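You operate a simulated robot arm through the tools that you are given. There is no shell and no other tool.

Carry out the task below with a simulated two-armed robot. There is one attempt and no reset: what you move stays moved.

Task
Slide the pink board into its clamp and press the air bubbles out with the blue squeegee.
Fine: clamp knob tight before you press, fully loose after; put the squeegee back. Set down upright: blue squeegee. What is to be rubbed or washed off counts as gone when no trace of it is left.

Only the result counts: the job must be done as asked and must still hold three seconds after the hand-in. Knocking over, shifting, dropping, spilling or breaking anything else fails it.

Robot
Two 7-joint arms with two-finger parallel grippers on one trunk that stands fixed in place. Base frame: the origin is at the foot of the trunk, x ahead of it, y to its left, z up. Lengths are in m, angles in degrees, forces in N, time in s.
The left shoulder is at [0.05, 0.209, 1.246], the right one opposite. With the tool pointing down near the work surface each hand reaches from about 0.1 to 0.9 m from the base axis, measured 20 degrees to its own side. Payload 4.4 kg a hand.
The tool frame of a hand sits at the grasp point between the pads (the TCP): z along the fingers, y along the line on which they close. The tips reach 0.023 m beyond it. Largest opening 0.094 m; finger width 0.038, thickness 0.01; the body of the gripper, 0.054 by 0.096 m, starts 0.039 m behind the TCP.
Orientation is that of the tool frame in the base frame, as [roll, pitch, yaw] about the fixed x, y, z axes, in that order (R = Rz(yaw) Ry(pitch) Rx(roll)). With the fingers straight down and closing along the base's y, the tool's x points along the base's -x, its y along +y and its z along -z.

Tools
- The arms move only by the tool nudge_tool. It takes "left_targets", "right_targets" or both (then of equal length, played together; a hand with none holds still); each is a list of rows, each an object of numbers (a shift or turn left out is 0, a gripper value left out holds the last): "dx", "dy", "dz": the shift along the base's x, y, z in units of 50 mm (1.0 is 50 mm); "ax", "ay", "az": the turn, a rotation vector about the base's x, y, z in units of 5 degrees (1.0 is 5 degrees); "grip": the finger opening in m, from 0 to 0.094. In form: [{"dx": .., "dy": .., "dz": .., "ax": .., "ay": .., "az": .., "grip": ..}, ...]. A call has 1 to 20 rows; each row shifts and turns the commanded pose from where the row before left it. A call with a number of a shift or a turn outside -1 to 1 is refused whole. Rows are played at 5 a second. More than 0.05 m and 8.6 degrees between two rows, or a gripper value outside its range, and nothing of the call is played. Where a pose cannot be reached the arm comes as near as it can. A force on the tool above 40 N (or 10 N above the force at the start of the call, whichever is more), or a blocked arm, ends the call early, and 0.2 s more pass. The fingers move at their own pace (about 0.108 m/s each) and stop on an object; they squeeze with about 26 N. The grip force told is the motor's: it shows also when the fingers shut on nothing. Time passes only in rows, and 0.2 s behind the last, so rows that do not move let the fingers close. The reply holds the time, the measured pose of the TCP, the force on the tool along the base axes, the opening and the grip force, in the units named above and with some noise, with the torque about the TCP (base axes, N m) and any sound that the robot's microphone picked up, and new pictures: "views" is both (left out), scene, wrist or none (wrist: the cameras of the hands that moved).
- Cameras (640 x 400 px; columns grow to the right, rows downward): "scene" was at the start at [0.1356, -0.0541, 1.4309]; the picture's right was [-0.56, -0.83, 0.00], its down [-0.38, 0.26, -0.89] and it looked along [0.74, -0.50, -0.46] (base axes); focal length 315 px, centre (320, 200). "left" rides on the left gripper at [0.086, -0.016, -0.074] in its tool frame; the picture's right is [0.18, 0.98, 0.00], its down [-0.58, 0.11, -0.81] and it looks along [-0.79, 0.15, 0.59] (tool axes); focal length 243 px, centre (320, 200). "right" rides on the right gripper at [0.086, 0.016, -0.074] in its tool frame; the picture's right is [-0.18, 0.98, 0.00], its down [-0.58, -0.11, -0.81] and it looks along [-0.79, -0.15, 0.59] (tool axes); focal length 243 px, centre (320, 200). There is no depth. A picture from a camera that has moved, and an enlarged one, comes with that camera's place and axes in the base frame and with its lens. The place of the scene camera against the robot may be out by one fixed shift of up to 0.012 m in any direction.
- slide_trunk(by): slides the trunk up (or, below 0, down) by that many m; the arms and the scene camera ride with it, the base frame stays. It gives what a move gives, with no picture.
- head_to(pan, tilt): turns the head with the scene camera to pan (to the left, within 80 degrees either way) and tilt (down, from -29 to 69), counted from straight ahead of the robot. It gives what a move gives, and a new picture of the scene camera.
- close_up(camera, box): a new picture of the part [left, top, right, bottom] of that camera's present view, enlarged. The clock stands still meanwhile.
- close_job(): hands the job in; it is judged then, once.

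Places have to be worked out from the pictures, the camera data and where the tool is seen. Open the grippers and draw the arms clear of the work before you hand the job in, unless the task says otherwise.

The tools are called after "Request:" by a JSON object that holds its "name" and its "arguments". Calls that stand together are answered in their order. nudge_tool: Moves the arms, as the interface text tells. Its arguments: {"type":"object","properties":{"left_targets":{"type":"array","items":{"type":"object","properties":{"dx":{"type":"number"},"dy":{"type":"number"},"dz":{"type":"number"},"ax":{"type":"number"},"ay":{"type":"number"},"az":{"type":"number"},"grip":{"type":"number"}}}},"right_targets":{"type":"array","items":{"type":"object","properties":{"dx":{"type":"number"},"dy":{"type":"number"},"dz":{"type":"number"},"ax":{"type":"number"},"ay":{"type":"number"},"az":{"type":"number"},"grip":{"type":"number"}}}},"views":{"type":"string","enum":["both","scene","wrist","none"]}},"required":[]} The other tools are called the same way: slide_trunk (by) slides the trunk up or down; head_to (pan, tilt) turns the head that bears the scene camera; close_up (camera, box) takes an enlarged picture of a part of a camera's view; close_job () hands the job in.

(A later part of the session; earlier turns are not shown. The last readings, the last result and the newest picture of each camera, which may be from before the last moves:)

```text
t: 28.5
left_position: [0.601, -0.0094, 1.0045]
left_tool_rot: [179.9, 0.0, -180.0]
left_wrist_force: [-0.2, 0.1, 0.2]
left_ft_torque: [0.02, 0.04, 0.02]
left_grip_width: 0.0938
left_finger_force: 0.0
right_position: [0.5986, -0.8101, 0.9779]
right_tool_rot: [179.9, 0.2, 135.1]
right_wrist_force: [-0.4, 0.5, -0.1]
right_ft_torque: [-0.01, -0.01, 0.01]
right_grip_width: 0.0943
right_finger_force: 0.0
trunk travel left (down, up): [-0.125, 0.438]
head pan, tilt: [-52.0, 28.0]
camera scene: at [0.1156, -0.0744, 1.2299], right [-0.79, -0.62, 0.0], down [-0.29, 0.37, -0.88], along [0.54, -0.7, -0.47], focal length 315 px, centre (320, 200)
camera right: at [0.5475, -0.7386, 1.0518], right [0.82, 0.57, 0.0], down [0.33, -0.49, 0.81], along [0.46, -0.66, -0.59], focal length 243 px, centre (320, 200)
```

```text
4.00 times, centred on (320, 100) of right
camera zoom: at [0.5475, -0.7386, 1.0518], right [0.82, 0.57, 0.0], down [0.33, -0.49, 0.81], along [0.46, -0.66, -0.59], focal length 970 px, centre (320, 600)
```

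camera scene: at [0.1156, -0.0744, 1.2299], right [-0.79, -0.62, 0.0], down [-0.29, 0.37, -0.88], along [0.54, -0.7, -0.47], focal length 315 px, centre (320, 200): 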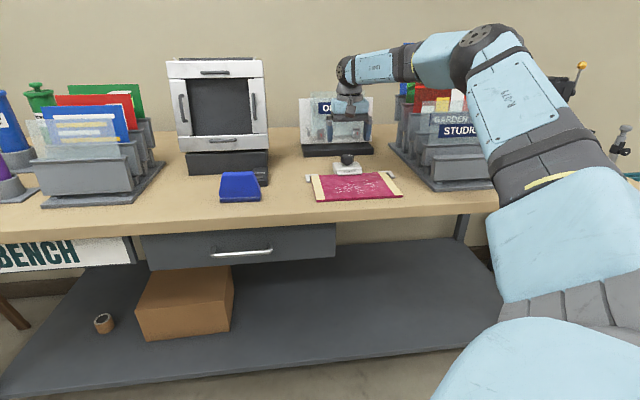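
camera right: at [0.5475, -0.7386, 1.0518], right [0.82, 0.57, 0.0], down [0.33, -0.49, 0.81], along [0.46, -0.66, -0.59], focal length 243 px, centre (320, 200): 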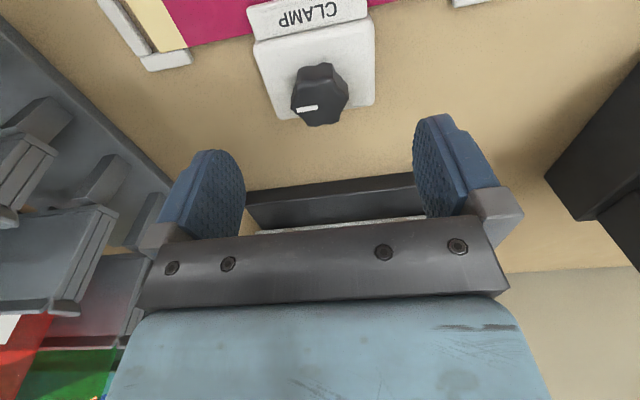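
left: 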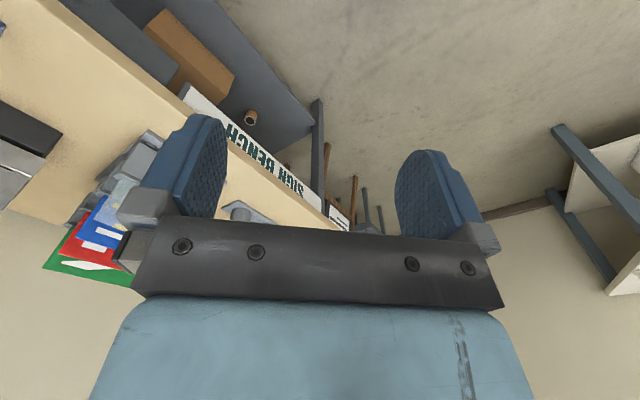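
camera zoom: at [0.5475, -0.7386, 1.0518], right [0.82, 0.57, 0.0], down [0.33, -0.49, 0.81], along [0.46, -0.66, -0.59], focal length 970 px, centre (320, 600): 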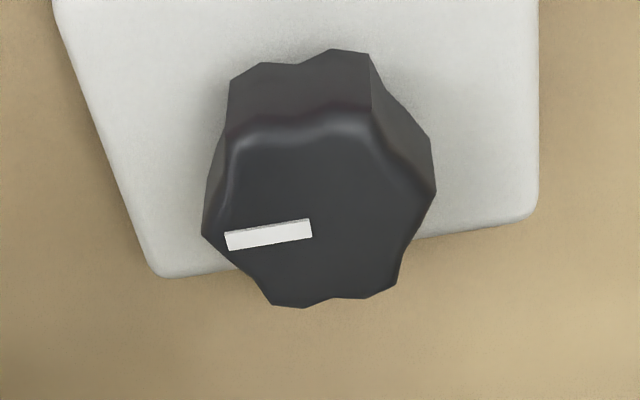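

The wrist view puts the knob's top centre exactly under the TCP; it is a six-lobed knob with its white mark pointing right. I turn the hand 30° so the pads rest across two lobes each, lower to z≈0.916, and close.

Request:
{"name": "nudge_tool", "arguments": {"right_targets": [{"az": 1}, {"az": 1}, {"az": 1}, {"az": 1}, {"az": 1}, {"az": 1}, {"dz": -0.4}, {"dz": -0.4}, {"dz": -0.3}, {"dz": -0.12}, {}], "views": "both"}}

Request:
{"name": "close_up", "arguments": {"camera": "scene", "box": [296, 120, 424, 200]}}

```text
t: 30.9
left_position: [0.6025, -0.0102, 1.0059]
left_tool_rot: [180.0, -0.1, -180.0]
left_wrist_force: [-0.2, 0.7, -0.3]
left_ft_torque: [0.02, 0.02, 0.0]
left_grip_width: 0.094
left_finger_force: 0.0
right_position: [0.575, -0.7544, 0.913]
right_tool_rot: [179.9, 0.1, 165.0]
right_wrist_force: [-0.4, 0.7, 0.1]
right_ft_torque: [0.01, 0.01, -0.03]
right_grip_width: 0.094
right_finger_force: 0.0
right hand out of reach, approached as far as the arm can: row 4, 5, 6
trunk travel left (down, up): [-0.125, 0.438]
head pan, tilt: [-52.0, 28.0]
camera scene: at [0.116, -0.0747, 1.2298], right [-0.79, -0.62, 0.0], down [-0.29, 0.37, -0.88], along [0.54, -0.7, -0.47], focal length 315 px, centre (320, 200)
camera right: at [0.4932, -0.7176, 0.9873], right [0.43, 0.9, 0.0], down [0.53, -0.26, 0.81], along [0.73, -0.35, -0.59], focal length 243 px, centre (320, 200)
```

scene: 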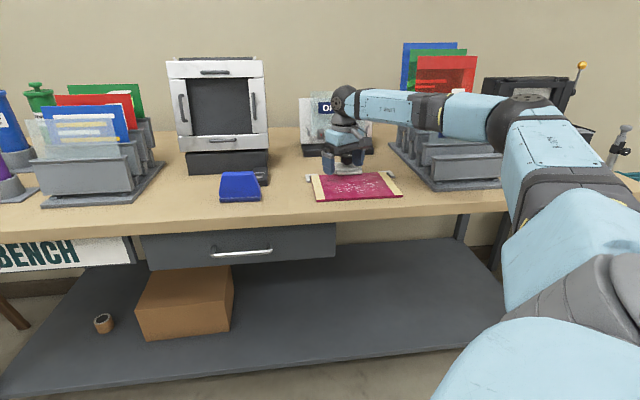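
right: 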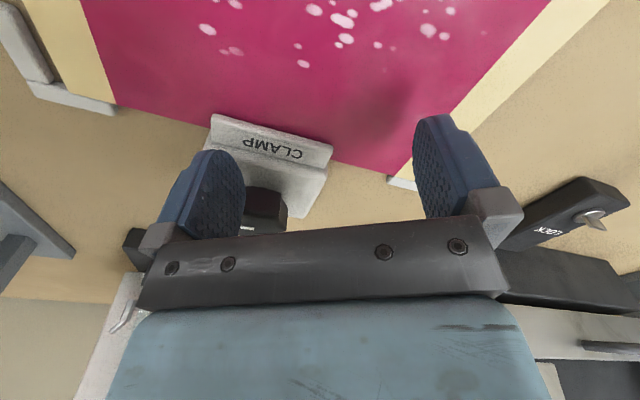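

```text
5.00 times, centred on (360, 160) of scene
camera zoom: at [0.116, -0.0747, 1.2298], right [-0.79, -0.62, 0.0], down [-0.29, 0.37, -0.88], along [0.54, -0.7, -0.47], focal length 1574 px, centre (120, 400)
```

zoom: 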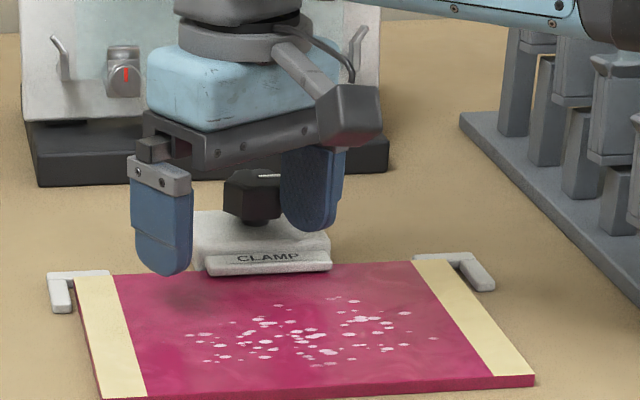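

Beyond about +15° the arm ran out of reach and drifted back to (0.575, −0.754), touching nothing. I rise straight up and turn the other way to find which yaw range is reachable over the knob.

Request:
{"name": "nudge_tool", "arguments": {"right_targets": [{"dz": 0.8}, {"dz": 0.5}, {}, {"az": -1}, {"az": -1}, {"az": -1}, {"az": -1}, {"az": -1}, {"az": -1}, {}], "views": "none"}}

Request:
{"name": "nudge_tool", "arguments": {"right_targets": [{"az": -1}, {"az": -1}, {"az": -1}, {"az": -1}, {"az": -1}, {"az": -1}, {}], "views": "none"}}

```text
t: 33.1
left_position: [0.6024, -0.0106, 1.0043]
left_tool_rot: [-179.9, 0.0, 180.0]
left_wrist_force: [-1.1, -0.1, 0.7]
left_ft_torque: [0.01, 0.01, 0.01]
left_grip_width: 0.0938
left_finger_force: 0.1
right_position: [0.5734, -0.7545, 0.9785]
right_tool_rot: [179.8, 0.0, 135.0]
right_wrist_force: [-0.9, 0.3, -0.6]
right_ft_torque: [-0.01, 0.02, 0.01]
right_grip_width: 0.094
right_finger_force: 0.0
trunk travel left (down, up): [-0.125, 0.438]
head pan, tilt: [-52.0, 28.0]
```

```text
t: 34.7
left_position: [0.6012, -0.0101, 1.0057]
left_tool_rot: [-180.0, -0.1, 180.0]
left_wrist_force: [-0.2, 0.9, 1.0]
left_ft_torque: [0.02, -0.02, 0.02]
left_grip_width: 0.094
left_finger_force: 0.0
right_position: [0.5738, -0.7553, 0.9781]
right_tool_rot: [179.9, 0.1, 105.0]
right_wrist_force: [-0.5, 0.3, -0.2]
right_ft_torque: [0.0, -0.01, 0.02]
right_grip_width: 0.0942
right_finger_force: 0.1
trunk travel left (down, up): [-0.125, 0.438]
head pan, tilt: [-52.0, 28.0]
```

The commanded pose now sits at the drifted spot with yaw 105°. I move back over the knob at this yaw.

Request:
{"name": "nudge_tool", "arguments": {"right_targets": [{"dx": 0.25, "dy": -0.55}, {"dx": 0.25, "dy": -0.55}, {}], "views": "wrist"}}

Request:
{"name": "close_up", "arguments": {"camera": "right", "box": [240, 50, 400, 150]}}

```text
t: 35.5
left_position: [0.6024, -0.0099, 1.0064]
left_tool_rot: [-179.9, 0.0, 180.0]
left_wrist_force: [-0.1, -0.8, -0.9]
left_ft_torque: [-0.05, -0.04, -0.02]
left_grip_width: 0.0941
left_finger_force: 0.1
right_position: [0.5991, -0.8095, 0.9787]
right_tool_rot: [180.0, 0.0, 105.2]
right_wrist_force: [0.4, 0.1, -0.7]
right_ft_torque: [-0.01, -0.01, 0.02]
right_grip_width: 0.0942
right_finger_force: 0.1
trunk travel left (down, up): [-0.125, 0.438]
head pan, tilt: [-52.0, 28.0]
camera right: at [0.5915, -0.723, 1.0522], right [1.0, 0.08, 0.0], down [0.04, -0.59, 0.81], along [0.06, -0.8, -0.59], focal length 243 px, centre (320, 200)
```

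right: 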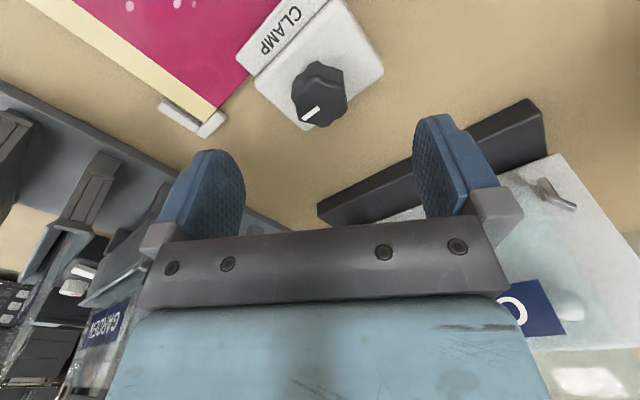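

```text
4.00 times, centred on (320, 100) of right
camera zoom: at [0.5915, -0.723, 1.0522], right [1.0, 0.08, 0.0], down [0.04, -0.59, 0.81], along [0.06, -0.8, -0.59], focal length 970 px, centre (320, 600)
```

zoom: 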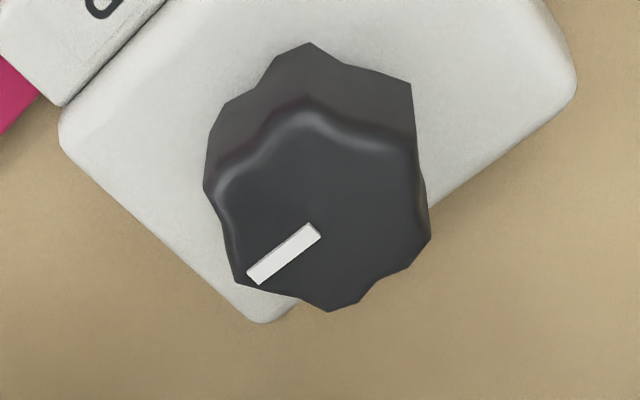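

It is reachable and centred at 105°. Before gripping I test at this height how far I can turn clockwise from here.

Request:
{"name": "nudge_tool", "arguments": {"right_targets": [{"az": -1}, {"az": -1}, {"az": -1}, {"az": -1}, {"az": -1}, {"az": -1}, {"az": -1}, {"az": -1}, {"az": -1}, {"az": -1}, {"az": -1}, {"az": -1}, {}], "views": "none"}}

Request:
{"name": "nudge_tool", "arguments": {"right_targets": [{"az": -1}, {"az": -1}, {"az": -1}, {"az": -1}, {"az": -1}, {"az": -1}, {}], "views": "none"}}

```text
t: 38.3
left_position: [0.6011, -0.0092, 1.0051]
left_tool_rot: [-180.0, 0.0, -180.0]
left_wrist_force: [-0.8, 0.4, -0.4]
left_ft_torque: [0.0, 0.0, 0.0]
left_grip_width: 0.0942
left_finger_force: 0.1
right_position: [0.6, -0.8098, 0.9782]
right_tool_rot: [179.8, 0.0, 45.0]
right_wrist_force: [0.9, 0.1, 0.2]
right_ft_torque: [0.02, 0.02, 0.02]
right_grip_width: 0.0939
right_finger_force: 0.1
trunk travel left (down, up): [-0.125, 0.438]
head pan, tilt: [-52.0, 28.0]
```

```text
t: 39.9
left_position: [0.6014, -0.0093, 1.0056]
left_tool_rot: [-179.9, 0.0, 180.0]
left_wrist_force: [0.2, 0.3, -0.2]
left_ft_torque: [0.02, 0.0, -0.01]
left_grip_width: 0.094
left_finger_force: 0.0
right_position: [0.5986, -0.8101, 0.9782]
right_tool_rot: [179.8, 0.0, 14.9]
right_wrist_force: [-0.5, 0.7, 0.0]
right_ft_torque: [0.0, -0.01, 0.03]
right_grip_width: 0.0941
right_finger_force: 0.1
trunk travel left (down, up): [-0.125, 0.438]
head pan, tilt: [-52.0, 28.0]
```

The wrist turns freely from 105° down to 15° here. I turn back to 105°, lower onto the knob and close the fingers.

Request:
{"name": "nudge_tool", "arguments": {"right_targets": [{"az": 1}, {"az": 1}, {"az": 1}, {"az": 1}, {"az": 1}, {"az": 1}, {"az": 1}, {"az": 1}, {"az": 1}, {"az": 1}, {"az": 1}, {"az": 1}, {"az": 1}, {"az": 1}, {"az": 1}, {"az": 1}, {"az": 1}, {"az": 1}, {}], "views": "none"}}

Request:
{"name": "nudge_tool", "arguments": {"right_targets": [{"dz": -0.4}, {"dz": -0.4}, {"dz": -0.3}, {"dz": -0.1}, {}, {}], "views": "both"}}

Request:
{"name": "close_up", "arguments": {"camera": "scene", "box": [296, 120, 424, 200]}}

```text
t: 43.9
left_position: [0.6019, -0.0091, 1.0058]
left_tool_rot: [180.0, 0.0, -179.9]
left_wrist_force: [-0.1, 0.3, 0.3]
left_ft_torque: [-0.02, 0.0, -0.02]
left_grip_width: 0.0938
left_finger_force: 0.0
right_position: [0.5998, -0.809, 0.9778]
right_tool_rot: [179.9, 0.0, 105.1]
right_wrist_force: [-0.3, 0.2, -0.3]
right_ft_torque: [0.02, 0.0, -0.02]
right_grip_width: 0.0939
right_finger_force: 0.2
trunk travel left (down, up): [-0.125, 0.438]
head pan, tilt: [-52.0, 28.0]
```

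```text
t: 45.3
left_position: [0.6022, -0.0103, 1.0057]
left_tool_rot: [-180.0, 0.0, 179.9]
left_wrist_force: [-0.4, -0.7, 0.4]
left_ft_torque: [0.02, -0.03, 0.01]
left_grip_width: 0.0941
left_finger_force: 0.0
right_position: [0.6004, -0.8092, 0.9177]
right_tool_rot: [179.9, 0.0, 105.0]
right_wrist_force: [1.2, 1.1, -0.6]
right_ft_torque: [-0.01, 0.03, 0.02]
right_grip_width: 0.0941
right_finger_force: 0.0
trunk travel left (down, up): [-0.125, 0.438]
head pan, tilt: [-52.0, 28.0]
camera scene: at [0.116, -0.0748, 1.2298], right [-0.79, -0.62, 0.0], down [-0.29, 0.37, -0.88], along [0.54, -0.7, -0.47], focal length 315 px, centre (320, 200)
camera right: at [0.5928, -0.7237, 0.9916], right [1.0, 0.08, 0.0], down [0.04, -0.59, 0.81], along [0.06, -0.8, -0.59], focal length 243 px, centre (320, 200)
```

scene: 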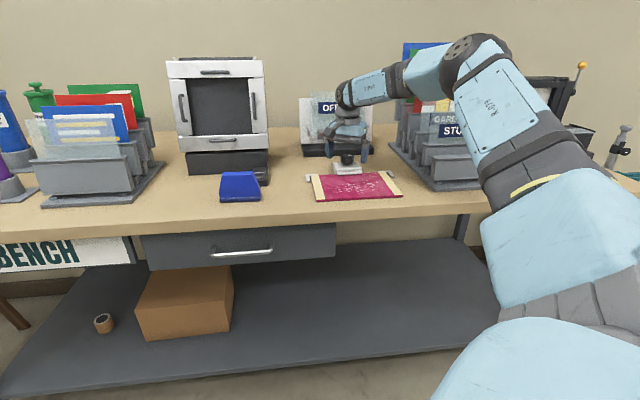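
right: 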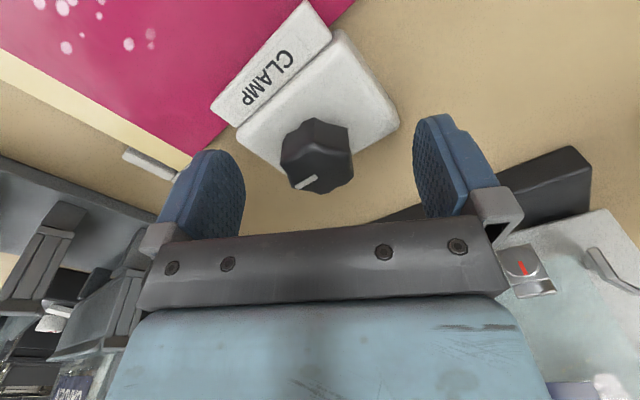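

```text
5.00 times, centred on (360, 160) of scene
camera zoom: at [0.116, -0.0748, 1.2298], right [-0.79, -0.62, 0.0], down [-0.29, 0.37, -0.88], along [0.54, -0.7, -0.47], focal length 1574 px, centre (120, 400)
```

zoom: 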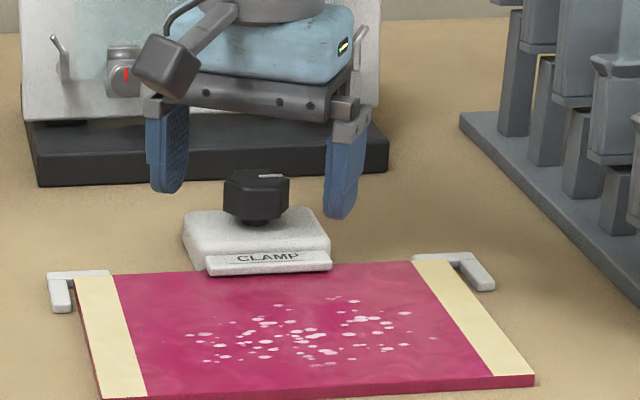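

The knob sits midway between the tips. I lower 3 mm and close on it.

Request:
{"name": "nudge_tool", "arguments": {"right_targets": [{"dz": -0.06}, {"grip": 0.0}, {}, {}, {}, {}], "views": "wrist"}}

```text
t: 46.7
left_position: [0.6015, -0.0099, 1.0062]
left_tool_rot: [-179.9, 0.0, -180.0]
left_wrist_force: [0.1, -0.1, 0.0]
left_ft_torque: [-0.01, -0.01, 0.0]
left_grip_width: 0.0939
left_finger_force: 0.1
right_position: [0.5986, -0.8105, 0.9144]
right_tool_rot: [179.8, 0.0, 105.0]
right_wrist_force: [-8.4, -0.7, -1.2]
right_ft_torque: [-0.16, 0.21, 0.01]
right_grip_width: 0.0353
right_finger_force: 45.4
trunk travel left (down, up): [-0.125, 0.438]
head pan, tilt: [-52.0, 28.0]
camera right: at [0.5914, -0.7242, 0.9888], right [1.0, 0.08, 0.0], down [0.04, -0.59, 0.81], along [0.06, -0.8, -0.59], focal length 243 px, centre (320, 200)
```

right: 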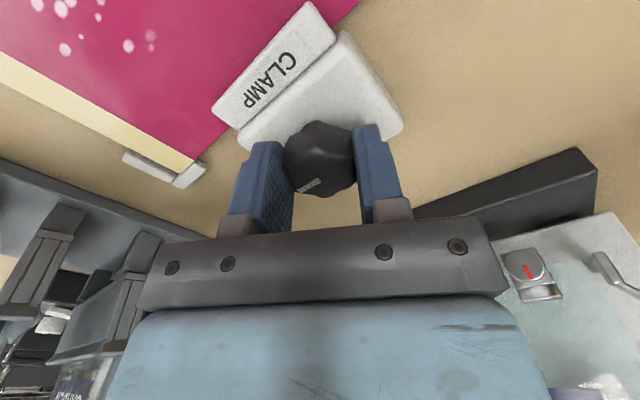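

It holds the knob at 35 mm, with a side force showing it is about 1 mm off centre along x. I ease that off and try the first 15° clockwise, listening and watching the torque.

Request:
{"name": "nudge_tool", "arguments": {"right_targets": [{"dx": -0.025}, {}, {"az": -0.5}, {"az": -0.5}, {"az": -0.5}, {"az": -0.5}, {"az": -0.5}, {"az": -0.5}, {}], "views": "wrist"}}

```text
t: 48.7
left_position: [0.6022, -0.0097, 1.0051]
left_tool_rot: [-179.9, -0.1, -179.9]
left_wrist_force: [-0.4, -0.4, -0.1]
left_ft_torque: [0.01, -0.01, 0.01]
left_grip_width: 0.0939
left_finger_force: 0.1
right_position: [0.599, -0.8096, 0.915]
right_tool_rot: [179.8, 0.2, 90.0]
right_wrist_force: [25.8, -22.5, 11.7]
right_ft_torque: [-0.33, -0.61, 0.03]
right_grip_width: 0.0351
right_finger_force: 44.6
trunk travel left (down, up): [-0.125, 0.438]
head pan, tilt: [-52.0, 28.0]
camera right: at [0.6147, -0.7252, 0.9888], right [0.98, -0.18, 0.0], down [-0.11, -0.58, 0.81], along [-0.15, -0.79, -0.59], focal length 243 px, centre (320, 200)
```

right: 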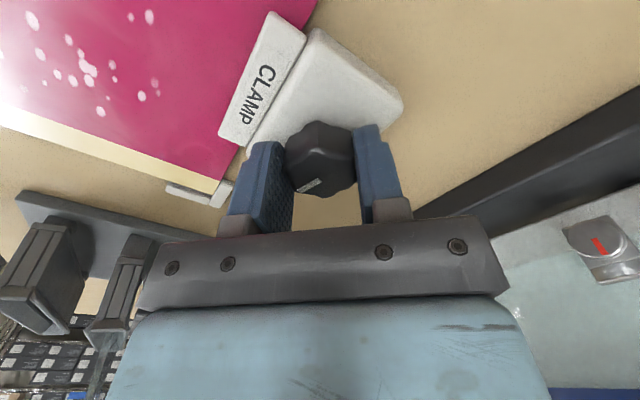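

The knob turned with the hand, but a sideways force of about 34 N has built up. I wait without moving and read again.

Request:
{"name": "nudge_tool", "arguments": {"right_targets": [{}, {}], "views": "none"}}

```text
t: 49.3
left_position: [0.6029, -0.0107, 1.0059]
left_tool_rot: [179.9, -0.1, 179.9]
left_wrist_force: [0.9, -0.1, -0.1]
left_ft_torque: [0.01, -0.03, -0.01]
left_grip_width: 0.0939
left_finger_force: 0.1
right_position: [0.5998, -0.8086, 0.9163]
right_tool_rot: [179.8, 0.1, 90.1]
right_wrist_force: [29.9, -26.3, 15.5]
right_ft_torque: [-0.18, -0.67, 0.06]
right_grip_width: 0.0354
right_finger_force: 45.1
trunk travel left (down, up): [-0.125, 0.438]
head pan, tilt: [-52.0, 28.0]
```

The hand is being pressed toward +x −y and up, meaning the knob's axis lies a little further in that direction than my TCP. I ease 1.5 mm that way and up.

Request:
{"name": "nudge_tool", "arguments": {"right_targets": [{"dx": 0.02, "dy": -0.02, "dz": 0.02}, {"dx": 0.02, "dy": -0.02, "dz": 0.02}, {}], "views": "none"}}

```text
t: 50.1
left_position: [0.602, -0.011, 1.0057]
left_tool_rot: [180.0, 0.0, -179.9]
left_wrist_force: [0.2, 0.4, -0.1]
left_ft_torque: [-0.01, 0.02, 0.04]
left_grip_width: 0.0941
left_finger_force: 0.1
right_position: [0.5993, -0.8085, 0.9156]
right_tool_rot: [-179.8, -0.2, 90.1]
right_wrist_force: [8.0, 8.1, -3.5]
right_ft_torque: [-0.58, -0.43, 0.01]
right_grip_width: 0.035
right_finger_force: 44.9
trunk travel left (down, up): [-0.125, 0.438]
head pan, tilt: [-52.0, 28.0]
```

Forces are nearly neutral again. I keep turning clockwise another 15°.

Request:
{"name": "nudge_tool", "arguments": {"right_targets": [{"dx": 0.008, "dy": 0.008, "az": -0.5}, {"az": -0.5}, {"az": -0.5}, {"az": -0.5}, {"az": -0.5}, {"az": -0.5}, {}], "views": "wrist"}}

```text
t: 51.7
left_position: [0.601, -0.0101, 1.0062]
left_tool_rot: [-179.9, -0.2, -180.0]
left_wrist_force: [-0.5, 0.3, 0.6]
left_ft_torque: [0.02, -0.04, 0.0]
left_grip_width: 0.094
left_finger_force: 0.1
right_position: [0.5997, -0.8098, 0.9158]
right_tool_rot: [-179.8, -0.2, 75.0]
right_wrist_force: [-14.1, 30.3, -21.8]
right_ft_torque: [0.9, 0.25, -0.02]
right_grip_width: 0.0356
right_finger_force: 44.9
trunk travel left (down, up): [-0.125, 0.438]
head pan, tilt: [-52.0, 28.0]
camera right: at [0.6376, -0.7327, 0.989], right [0.9, -0.43, 0.0], down [-0.25, -0.53, 0.81], along [-0.35, -0.73, -0.59], focal length 243 px, centre (320, 200)
```

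right: 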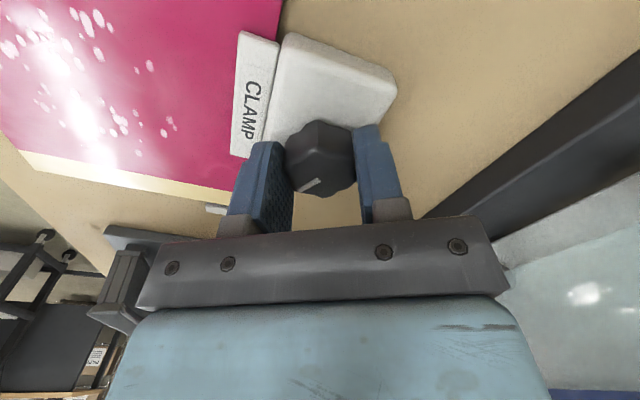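

The turning torque is still close to zero so it turns freely; only a side force needs easing again. I correct and go on 15° more.

Request:
{"name": "nudge_tool", "arguments": {"right_targets": [{"dx": -0.01, "dy": 0.018, "dz": -0.012}, {"dx": -0.008, "dy": 0.015, "dz": -0.01}, {}], "views": "none"}}

Request:
{"name": "nudge_tool", "arguments": {"right_targets": [{"az": -0.5}, {"az": -0.5}, {"az": -0.5}, {}], "views": "none"}}

```text
t: 52.5
left_position: [0.6028, -0.0107, 1.0048]
left_tool_rot: [-180.0, -0.2, -180.0]
left_wrist_force: [-0.1, 1.1, -0.1]
left_ft_torque: [-0.01, 0.01, -0.01]
left_grip_width: 0.0939
left_finger_force: 0.1
right_position: [0.5992, -0.8099, 0.9167]
right_tool_rot: [179.9, 0.2, 75.1]
right_wrist_force: [-3.5, 12.2, -12.8]
right_ft_torque: [0.52, 0.04, -0.02]
right_grip_width: 0.0351
right_finger_force: 44.8
trunk travel left (down, up): [-0.125, 0.438]
head pan, tilt: [-52.0, 28.0]
```

```text
t: 53.5
left_position: [0.6019, -0.0104, 1.0058]
left_tool_rot: [179.9, -0.1, -180.0]
left_wrist_force: [0.0, -0.2, -1.5]
left_ft_torque: [0.0, -0.01, 0.0]
left_grip_width: 0.094
left_finger_force: 0.0
right_position: [0.6008, -0.8096, 0.9154]
right_tool_rot: [179.7, 0.1, 67.5]
right_wrist_force: [6.5, -2.6, -4.2]
right_ft_torque: [-0.36, -0.06, 0.0]
right_grip_width: 0.0351
right_finger_force: 45.4
trunk travel left (down, up): [-0.125, 0.438]
head pan, tilt: [-52.0, 28.0]
```

Forces are small and the knob has turned about 37°. I continue clockwise in short calls.

Request:
{"name": "nudge_tool", "arguments": {"right_targets": [{"az": -0.5}, {"az": -0.5}, {"az": -0.5}, {}], "views": "none"}}

Request:
{"name": "nudge_tool", "arguments": {"right_targets": [{"az": -0.5}, {"az": -0.5}, {"az": -0.5}, {}], "views": "wrist"}}

```text
t: 54.5
left_position: [0.6024, -0.0107, 1.0052]
left_tool_rot: [179.9, -0.1, -180.0]
left_wrist_force: [-0.1, 0.7, -0.1]
left_ft_torque: [0.02, -0.04, 0.02]
left_grip_width: 0.0942
left_finger_force: 0.1
right_position: [0.6014, -0.8097, 0.9165]
right_tool_rot: [179.8, 0.1, 60.0]
right_wrist_force: [16.0, -14.8, 3.2]
right_ft_torque: [-0.88, -0.34, 0.02]
right_grip_width: 0.0353
right_finger_force: 45.1
trunk travel left (down, up): [-0.125, 0.438]
head pan, tilt: [-52.0, 28.0]
```

```text
t: 55.5
left_position: [0.6033, -0.0117, 1.0047]
left_tool_rot: [179.9, 0.0, 179.9]
left_wrist_force: [-0.2, 0.0, 0.1]
left_ft_torque: [-0.02, 0.01, -0.01]
left_grip_width: 0.0939
left_finger_force: 0.1
right_position: [0.5998, -0.8099, 0.9146]
right_tool_rot: [179.9, 0.0, 52.4]
right_wrist_force: [23.9, -22.4, 7.7]
right_ft_torque: [-0.53, -0.53, 0.05]
right_grip_width: 0.035
right_finger_force: 45.0
trunk travel left (down, up): [-0.125, 0.438]
head pan, tilt: [-52.0, 28.0]
camera right: at [0.6653, -0.7535, 0.9892], right [0.67, -0.74, 0.0], down [-0.44, -0.39, 0.81], along [-0.6, -0.54, -0.59], focal length 243 px, centre (320, 200)
```

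right: 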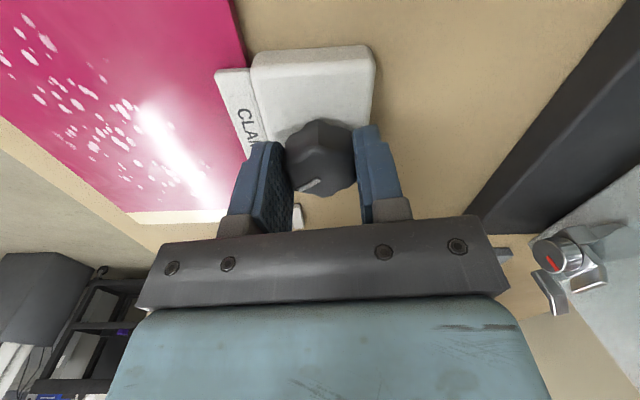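

About 52° turned, still no turning resistance. I relieve the side force and continue another 22°.

Request:
{"name": "nudge_tool", "arguments": {"right_targets": [{"dx": 0.015, "dy": -0.015, "dz": 0.005}, {"dx": 0.015, "dy": -0.015, "dz": 0.005}, {"az": -0.5}, {"az": -0.5}, {"az": -0.5}, {}], "views": "none"}}

Request:
{"name": "nudge_tool", "arguments": {"right_targets": [{"az": -0.5}, {"az": -0.5}, {"az": -0.5}, {}], "views": "none"}}

```text
t: 56.9
left_position: [0.6021, -0.01, 1.0053]
left_tool_rot: [-180.0, -0.1, -180.0]
left_wrist_force: [-0.3, -0.2, -0.2]
left_ft_torque: [0.02, 0.01, 0.01]
left_grip_width: 0.0939
left_finger_force: 0.1
right_position: [0.6012, -0.8106, 0.9149]
right_tool_rot: [-179.9, 0.2, 45.1]
right_wrist_force: [-0.7, 12.4, -6.8]
right_ft_torque: [0.78, -0.6, -0.02]
right_grip_width: 0.0354
right_finger_force: 44.9
trunk travel left (down, up): [-0.125, 0.438]
head pan, tilt: [-52.0, 28.0]
```

```text
t: 57.9
left_position: [0.6025, -0.011, 1.0058]
left_tool_rot: [180.0, -0.1, -180.0]
left_wrist_force: [0.2, 0.1, 0.1]
left_ft_torque: [0.0, 0.02, 0.0]
left_grip_width: 0.0937
left_finger_force: 0.1
right_position: [0.6011, -0.8107, 0.9158]
right_tool_rot: [-179.9, 0.1, 37.4]
right_wrist_force: [-8.3, 21.7, -14.4]
right_ft_torque: [0.61, -0.07, -0.07]
right_grip_width: 0.0351
right_finger_force: 44.6
trunk travel left (down, up): [-0.125, 0.438]
head pan, tilt: [-52.0, 28.0]
```

67° turned. I correct the side force and go on to about 90°.

Request:
{"name": "nudge_tool", "arguments": {"right_targets": [{"dx": -0.008, "dy": 0.018, "dz": -0.01}, {"az": -0.5}, {"az": -0.5}, {"az": -0.5}, {}], "views": "none"}}

Request:
{"name": "nudge_tool", "arguments": {"right_targets": [{"az": -0.5}, {"az": -0.5}, {"az": -0.5}, {}], "views": "wrist"}}

```text
t: 59.1
left_position: [0.6026, -0.0098, 1.0048]
left_tool_rot: [-180.0, -0.2, 179.9]
left_wrist_force: [1.2, 0.3, 0.0]
left_ft_torque: [0.05, 0.0, 0.03]
left_grip_width: 0.0942
left_finger_force: 0.1
right_position: [0.6014, -0.8111, 0.9145]
right_tool_rot: [179.8, -0.1, 29.9]
right_wrist_force: [2.3, 1.7, -5.8]
right_ft_torque: [-0.44, 0.62, 0.01]
right_grip_width: 0.0352
right_finger_force: 44.9
trunk travel left (down, up): [-0.125, 0.438]
head pan, tilt: [-52.0, 28.0]
```

```text
t: 60.1
left_position: [0.6026, -0.0099, 1.0046]
left_tool_rot: [-180.0, -0.1, -180.0]
left_wrist_force: [0.1, 0.6, -0.2]
left_ft_torque: [0.0, -0.01, 0.03]
left_grip_width: 0.0939
left_finger_force: 0.0
right_position: [0.601, -0.8108, 0.9154]
right_tool_rot: [179.8, -0.1, 22.5]
right_wrist_force: [8.6, -13.9, 3.9]
right_ft_torque: [-0.64, 0.41, 0.03]
right_grip_width: 0.0349
right_finger_force: 45.6
trunk travel left (down, up): [-0.125, 0.438]
head pan, tilt: [-52.0, 28.0]
camera right: at [0.6865, -0.7949, 0.9895], right [0.21, -0.98, 0.0], down [-0.58, -0.12, 0.81], along [-0.79, -0.17, -0.59], focal length 243 px, centre (320, 200)
```

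right: 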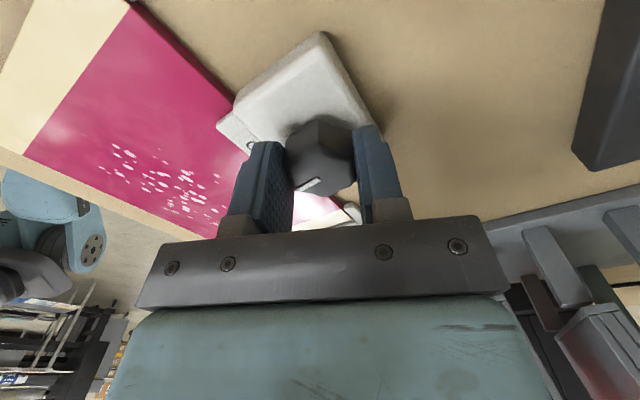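

82° turned with the knob following. I continue to see how far it goes.

Request:
{"name": "nudge_tool", "arguments": {"right_targets": [{"dx": 0.008, "dy": -0.012, "dz": 0.003}, {"az": -0.5}, {"az": -0.5}, {"az": -0.5}, {}], "views": "none"}}

Request:
{"name": "nudge_tool", "arguments": {"right_targets": [{"az": -0.5}, {"az": -0.5}, {"az": -0.5}, {}], "views": "none"}}

```text
t: 61.3
left_position: [0.602, -0.0098, 1.0062]
left_tool_rot: [180.0, 0.0, 180.0]
left_wrist_force: [-0.5, -0.5, -0.6]
left_ft_torque: [0.0, 0.0, 0.0]
left_grip_width: 0.0939
left_finger_force: 0.0
right_position: [0.6014, -0.81, 0.9147]
right_tool_rot: [179.8, -0.1, 15.0]
right_wrist_force: [7.6, -10.1, 4.8]
right_ft_torque: [-0.32, -0.07, 0.87]
right_grip_width: 0.0349
right_finger_force: 44.9
trunk travel left (down, up): [-0.125, 0.438]
head pan, tilt: [-52.0, 28.0]
```

```text
t: 62.3
left_position: [0.6024, -0.0108, 1.0053]
left_tool_rot: [-180.0, 0.0, -180.0]
left_wrist_force: [-0.5, -0.7, 0.4]
left_ft_torque: [-0.01, -0.02, 0.01]
left_grip_width: 0.094
left_finger_force: 0.0
right_position: [0.6014, -0.8113, 0.9161]
right_tool_rot: [179.9, 0.0, 7.4]
right_wrist_force: [9.3, -17.9, 6.6]
right_ft_torque: [-0.4, -0.18, 0.6]
right_grip_width: 0.0353
right_finger_force: 44.7
trunk travel left (down, up): [-0.125, 0.438]
head pan, tilt: [-52.0, 28.0]
```

A torque of about 0.9 N·m appeared at 90°, which suggests the end stop, and the fingers may have slipped past it slightly. I look at the knob mark.

Request:
{"name": "close_up", "arguments": {"camera": "right", "box": [240, 100, 400, 200]}}

Request:
{"name": "close_up", "arguments": {"camera": "scene", "box": [312, 130, 392, 180]}}

```text
4.00 times, centred on (320, 150) of right
camera zoom: at [0.6881, -0.8183, 0.9893], right [-0.05, -1.0, 0.0], down [-0.59, 0.03, 0.81], along [-0.8, 0.04, -0.59], focal length 970 px, centre (320, 400)
```

zoom: 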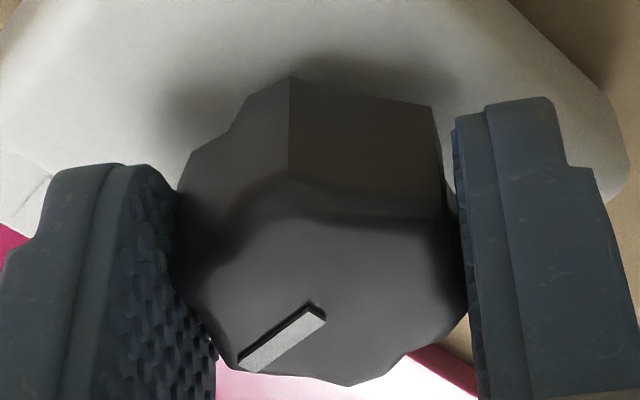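

```text
8.00 times, centred on (352, 155) of scene
camera zoom: at [0.1162, -0.0754, 1.2298], right [-0.79, -0.62, 0.0], down [-0.29, 0.37, -0.88], along [0.54, -0.7, -0.47], focal length 2519 px, centre (64, 560)
```

zoom: 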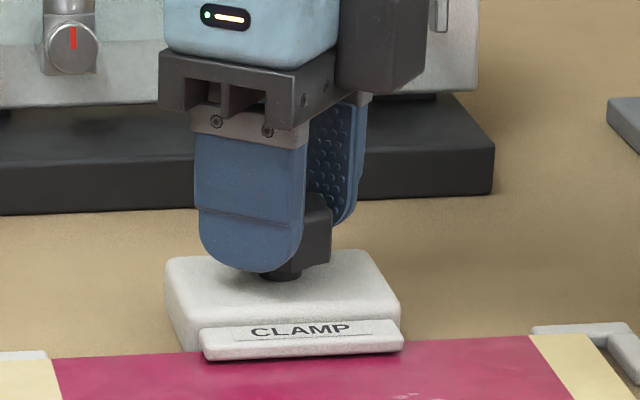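

The mark now lags the fingers by about 7°, so the knob stopped after 90° with its mark pointing at the board: tight. I open the fingers without turning back and rise to check.

Request:
{"name": "nudge_tool", "arguments": {"right_targets": [{"dx": 0.008, "dy": -0.015, "dz": 0.005}, {"grip": 0.094}, {}, {}, {"dz": 0.6}, {"dz": 0.7}, {}], "views": "both"}}

Request:
{"name": "close_up", "arguments": {"camera": "scene", "box": [296, 130, 424, 210]}}

Request:
{"name": "close_up", "arguments": {"camera": "right", "box": [240, 50, 400, 150]}}

```text
t: 63.9
left_position: [0.6028, -0.0095, 1.0059]
left_tool_rot: [-180.0, 0.0, -180.0]
left_wrist_force: [-0.4, 0.4, 0.4]
left_ft_torque: [-0.04, 0.0, -0.05]
left_grip_width: 0.0942
left_finger_force: 0.2
right_position: [0.6025, -0.8114, 0.9806]
right_tool_rot: [180.0, -0.1, 7.5]
right_wrist_force: [0.3, 0.7, 0.0]
right_ft_torque: [0.04, -0.01, 0.0]
right_grip_width: 0.094
right_finger_force: 0.1
trunk travel left (down, up): [-0.125, 0.438]
head pan, tilt: [-52.0, 28.0]
camera scene: at [0.1163, -0.0751, 1.2297], right [-0.79, -0.62, 0.0], down [-0.29, 0.37, -0.88], along [0.54, -0.7, -0.47], focal length 315 px, centre (320, 200)
camera right: at [0.6888, -0.8174, 1.0541], right [-0.05, -1.0, 0.0], down [-0.59, 0.03, 0.81], along [-0.81, 0.04, -0.59], focal length 243 px, centre (320, 200)
```

scene: 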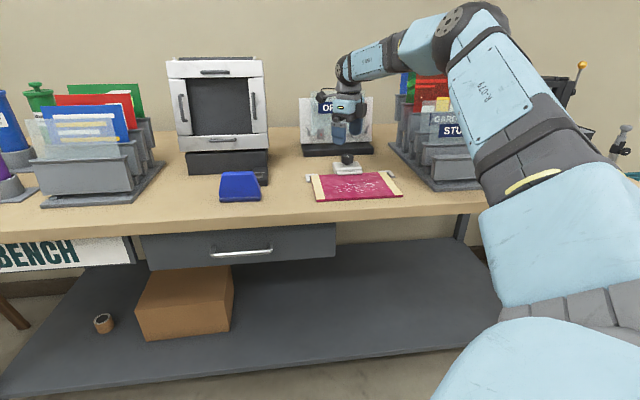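
right: 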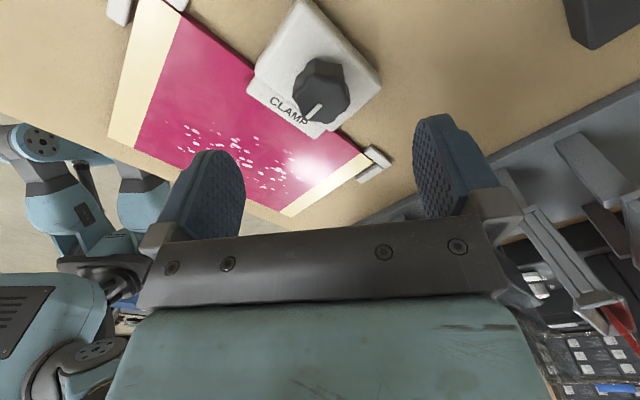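

```text
5.00 times, centred on (360, 170) of scene
camera zoom: at [0.1163, -0.0751, 1.2297], right [-0.79, -0.62, 0.0], down [-0.29, 0.37, -0.88], along [0.54, -0.7, -0.47], focal length 1574 px, centre (120, 350)
```

zoom: 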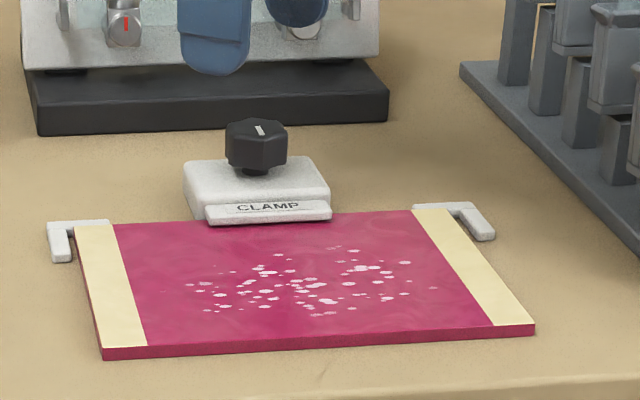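

```text
4.00 times, centred on (320, 100) of right
camera zoom: at [0.6888, -0.8174, 1.0541], right [-0.05, -1.0, 0.0], down [-0.59, 0.03, 0.81], along [-0.81, 0.04, -0.59], focal length 970 px, centre (320, 600)
```

zoom: 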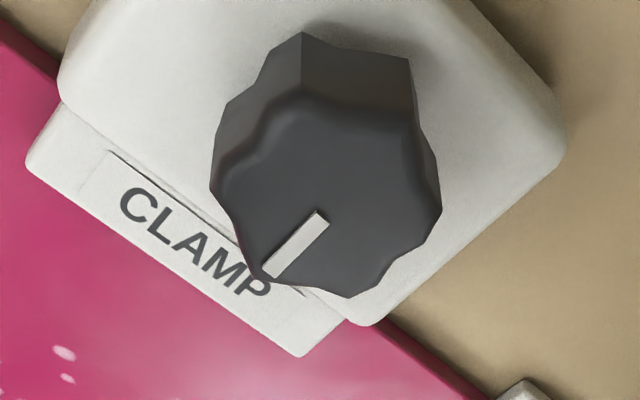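

The knob's mark now points to the front, 90° clockwise of the start, and the board has not moved. Next I back away and carry the open hand over the squeegee, turning to 45° so the fingers close across its thickness.

Request:
{"name": "nudge_tool", "arguments": {"right_targets": [{"dx": -0.46, "dy": 0.46, "dz": 0.35, "az": 0.75}, {"dx": -0.46, "dy": 0.46, "dz": 0.35, "az": 0.75}, {"dx": -0.46, "dy": 0.46, "dz": 0.35, "az": 0.75}, {"dx": -0.46, "dy": 0.46, "dz": 0.35, "az": 0.75}, {"dx": 0.65, "dy": 0.65, "az": 0.75}, {"dx": 0.65, "dy": 0.65, "az": 0.75}, {"dx": 0.65, "dy": 0.65, "az": 0.75}, {"dx": 0.65, "dy": 0.65, "az": 0.75}, {"dx": 0.65, "dy": 0.65, "az": 0.75}, {"dx": 0.65, "dy": 0.65, "az": 0.75}, {}], "views": "both"}}

Request:
{"name": "close_up", "arguments": {"camera": "scene", "box": [192, 150, 288, 210]}}

```text
t: 66.3
left_position: [0.6012, -0.0102, 1.0077]
left_tool_rot: [-179.9, 0.0, -180.0]
left_wrist_force: [0.1, 0.2, 0.6]
left_ft_torque: [0.01, 0.04, 0.02]
left_grip_width: 0.094
left_finger_force: 0.0
right_position: [0.7054, -0.5238, 1.05]
right_tool_rot: [179.9, 0.0, 45.1]
right_wrist_force: [0.1, -0.8, 0.7]
right_ft_torque: [0.02, 0.03, -0.02]
right_grip_width: 0.0943
right_finger_force: 0.1
trunk travel left (down, up): [-0.125, 0.438]
head pan, tilt: [-52.0, 28.0]
camera scene: at [0.1157, -0.075, 1.2298], right [-0.79, -0.62, 0.0], down [-0.29, 0.37, -0.88], along [0.54, -0.7, -0.47], focal length 315 px, centre (320, 200)
camera right: at [0.7769, -0.4756, 1.1242], right [0.57, -0.82, 0.0], down [-0.49, -0.33, 0.81], along [-0.66, -0.46, -0.59], focal length 243 px, centre (320, 200)
```

scene: 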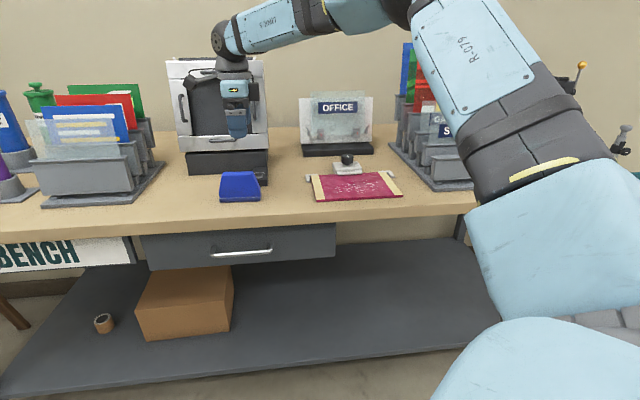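
right: 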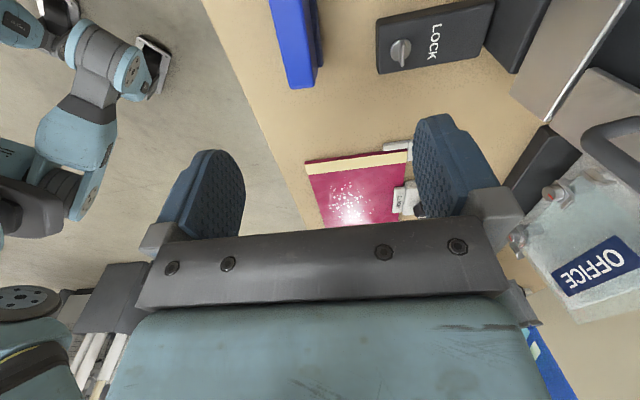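

```text
6.67 times, centred on (240, 180) of scene
camera zoom: at [0.1157, -0.075, 1.2298], right [-0.79, -0.62, 0.0], down [-0.29, 0.37, -0.88], along [0.54, -0.7, -0.47], focal length 2099 px, centre (853, 333)
```

zoom: 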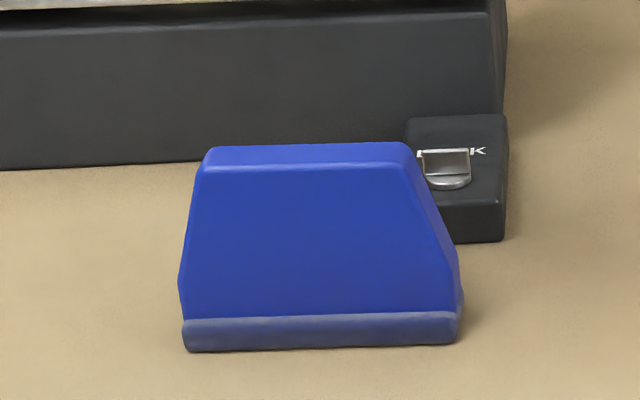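

The squeegee lies almost under the wrist camera, partly out of its view. I shift the hand 8 cm to the left along the bench to see all of it.

Request:
{"name": "nudge_tool", "arguments": {"right_targets": [{"dx": 0.57, "dy": 0.57}, {"dx": 0.57, "dy": 0.57}, {}], "views": "wrist"}}

Request:
{"name": "close_up", "arguments": {"camera": "right", "box": [220, 0, 412, 120]}}

```text
t: 67.1
left_position: [0.6017, -0.0101, 1.0068]
left_tool_rot: [-180.0, 0.0, -179.9]
left_wrist_force: [-0.5, -0.6, 0.7]
left_ft_torque: [-0.02, -0.02, 0.02]
left_grip_width: 0.094
left_finger_force: 0.1
right_position: [0.7636, -0.4669, 1.0535]
right_tool_rot: [179.9, 0.0, 45.0]
right_wrist_force: [-0.1, 0.7, -0.1]
right_ft_torque: [0.0, 0.0, -0.06]
right_grip_width: 0.094
right_finger_force: 0.0
trunk travel left (down, up): [-0.125, 0.438]
head pan, tilt: [-52.0, 28.0]
camera right: at [0.8347, -0.4189, 1.1262], right [0.56, -0.83, 0.0], down [-0.49, -0.33, 0.81], along [-0.66, -0.46, -0.59], focal length 243 px, centre (320, 200)
```

right: 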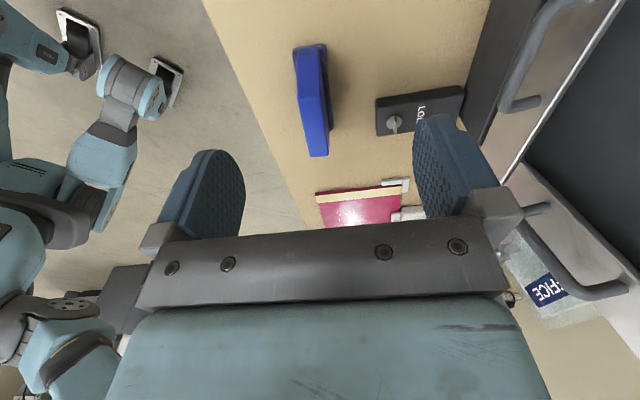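

```text
3.33 times, centred on (316, 60) of right
camera zoom: at [0.8347, -0.4189, 1.1262], right [0.56, -0.83, 0.0], down [-0.49, -0.33, 0.81], along [-0.66, -0.46, -0.59], focal length 809 px, centre (333, 667)
```

zoom: 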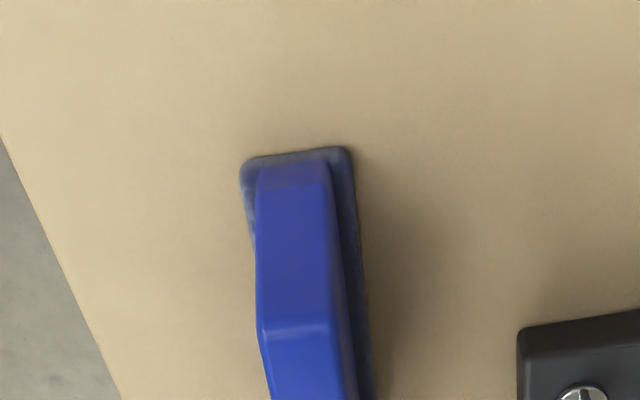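

The squeegee's handle top is about 17 mm thick and 65 mm long, centred near (0.711, −0.499), its long axis about 3.5° off the bench line. I go over it, turn to 41.5°, and lower to look before gripping.

Request:
{"name": "nudge_tool", "arguments": {"right_targets": [{"dx": -0.52, "dy": -0.32, "az": -0.35}, {"dx": -0.53, "dy": -0.32, "az": -0.35}, {"dz": -0.7}, {"dz": -0.66}, {}], "views": "both"}}

Request:
{"name": "close_up", "arguments": {"camera": "right", "box": [200, 0, 456, 160]}}

Request:
{"name": "close_up", "arguments": {"camera": "scene", "box": [176, 120, 304, 200]}}

```text
t: 68.3
left_position: [0.602, -0.0106, 1.0058]
left_tool_rot: [-179.9, 0.0, 179.9]
left_wrist_force: [0.1, 0.4, -0.2]
left_ft_torque: [0.02, -0.02, 0.06]
left_grip_width: 0.0939
left_finger_force: 0.1
right_position: [0.7091, -0.4991, 0.9831]
right_tool_rot: [179.8, 0.0, 41.5]
right_wrist_force: [-0.8, -0.1, 0.6]
right_ft_torque: [-0.02, 0.01, 0.0]
right_grip_width: 0.0941
right_finger_force: 0.0
trunk travel left (down, up): [-0.125, 0.438]
head pan, tilt: [-52.0, 28.0]
camera scene: at [0.1159, -0.0746, 1.2298], right [-0.79, -0.62, 0.0], down [-0.29, 0.37, -0.88], along [0.54, -0.7, -0.47], focal length 315 px, centre (320, 200)
camera right: at [0.7841, -0.4554, 1.0568], right [0.51, -0.86, 0.0], down [-0.51, -0.3, 0.81], along [-0.69, -0.42, -0.59], focal length 243 px, centre (320, 200)
```

scene: 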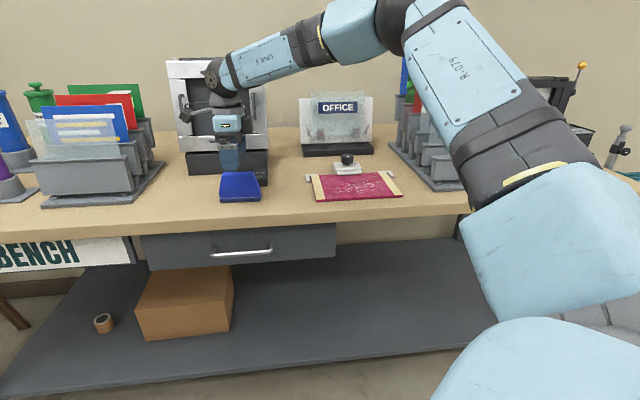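
right: 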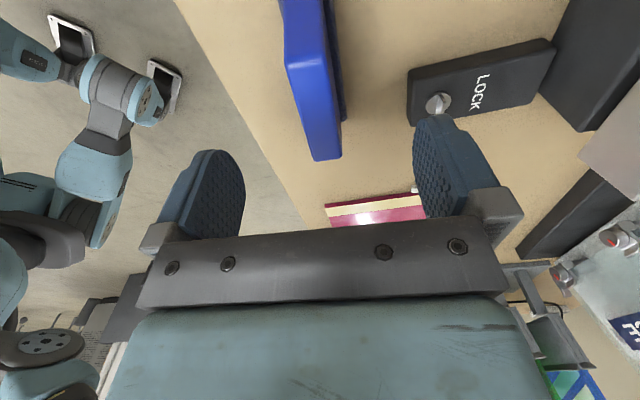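

```text
2.50 times, centred on (328, 80) of right
camera zoom: at [0.7841, -0.4554, 1.0568], right [0.51, -0.86, 0.0], down [-0.51, -0.3, 0.81], along [-0.69, -0.42, -0.59], focal length 606 px, centre (300, 500)
```

zoom: 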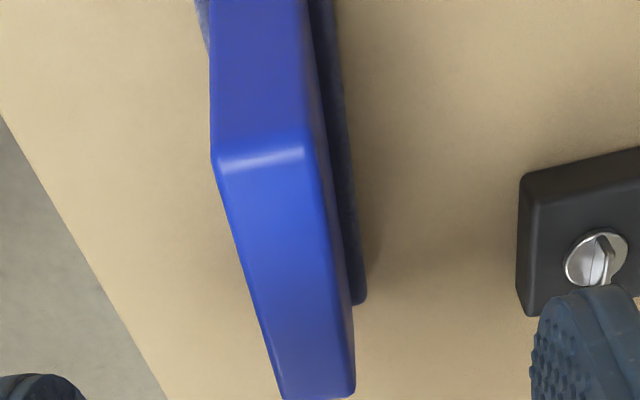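

```text
5.00 times, centred on (240, 160) of scene
camera zoom: at [0.1159, -0.0746, 1.2298], right [-0.79, -0.62, 0.0], down [-0.29, 0.37, -0.88], along [0.54, -0.7, -0.47], focal length 1574 px, centre (720, 400)
```

zoom: 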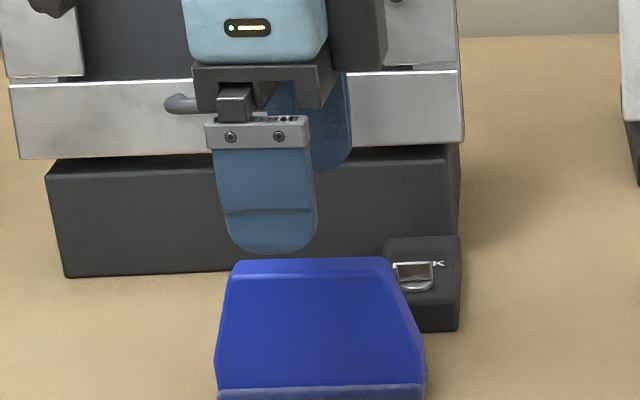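

The handle is centred under the hand within a millimetre; the lock box just behind needs care, so I narrow the opening to 60 mm. Then I lower to z≈0.932 so the tips straddle the handle.

Request:
{"name": "nudge_tool", "arguments": {"right_targets": [{"grip": 0.06, "az": 0.1, "dx": 0.03, "dy": 0.03}, {}, {"dz": -0.3}, {"dz": -0.3}, {"dz": -0.2}, {"dz": -0.2}, {}], "views": "both"}}

Request:
{"name": "close_up", "arguments": {"camera": "scene", "box": [176, 130, 304, 210]}}

```text
t: 69.9
left_position: [0.6011, -0.0104, 1.0058]
left_tool_rot: [-179.9, 0.0, -179.9]
left_wrist_force: [0.3, 0.0, 0.2]
left_ft_torque: [0.0, -0.02, 0.0]
left_grip_width: 0.0941
left_finger_force: 0.0
right_position: [0.7098, -0.4975, 0.9332]
right_tool_rot: [180.0, 0.0, 42.0]
right_wrist_force: [-0.5, -0.2, -0.5]
right_ft_torque: [0.02, -0.03, 0.0]
right_grip_width: 0.0601
right_finger_force: 0.1
trunk travel left (down, up): [-0.125, 0.438]
head pan, tilt: [-52.0, 28.0]
camera scene: at [0.116, -0.0747, 1.2298], right [-0.79, -0.62, 0.0], down [-0.29, 0.37, -0.88], along [0.54, -0.7, -0.47], focal length 315 px, centre (320, 200)
camera right: at [0.7838, -0.4544, 1.0065], right [0.52, -0.85, 0.0], down [-0.51, -0.31, 0.81], along [-0.69, -0.42, -0.59], focal length 243 px, centre (320, 200)
```

scene: 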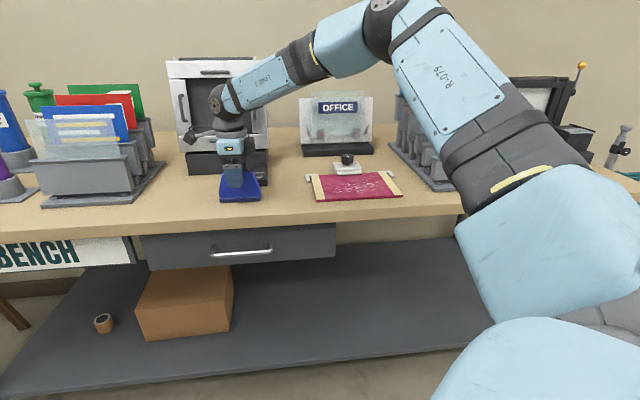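
right: 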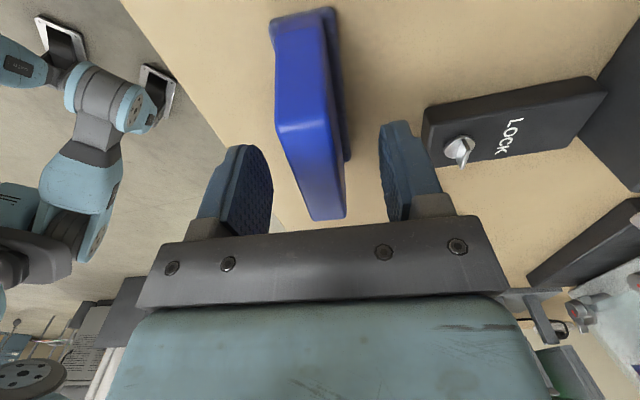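

```text
5.00 times, centred on (240, 170) of scene
camera zoom: at [0.116, -0.0747, 1.2298], right [-0.79, -0.62, 0.0], down [-0.29, 0.37, -0.88], along [0.54, -0.7, -0.47], focal length 1574 px, centre (720, 350)
```

zoom: 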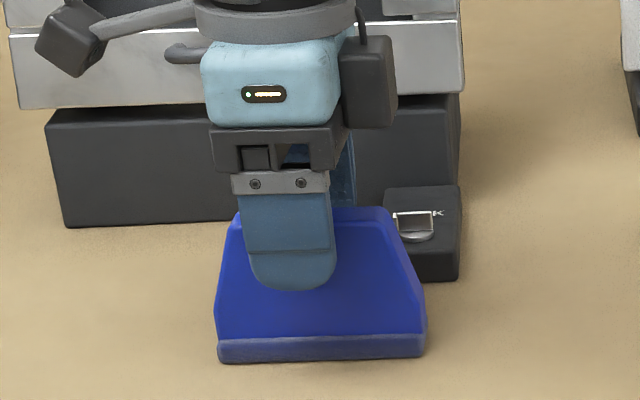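

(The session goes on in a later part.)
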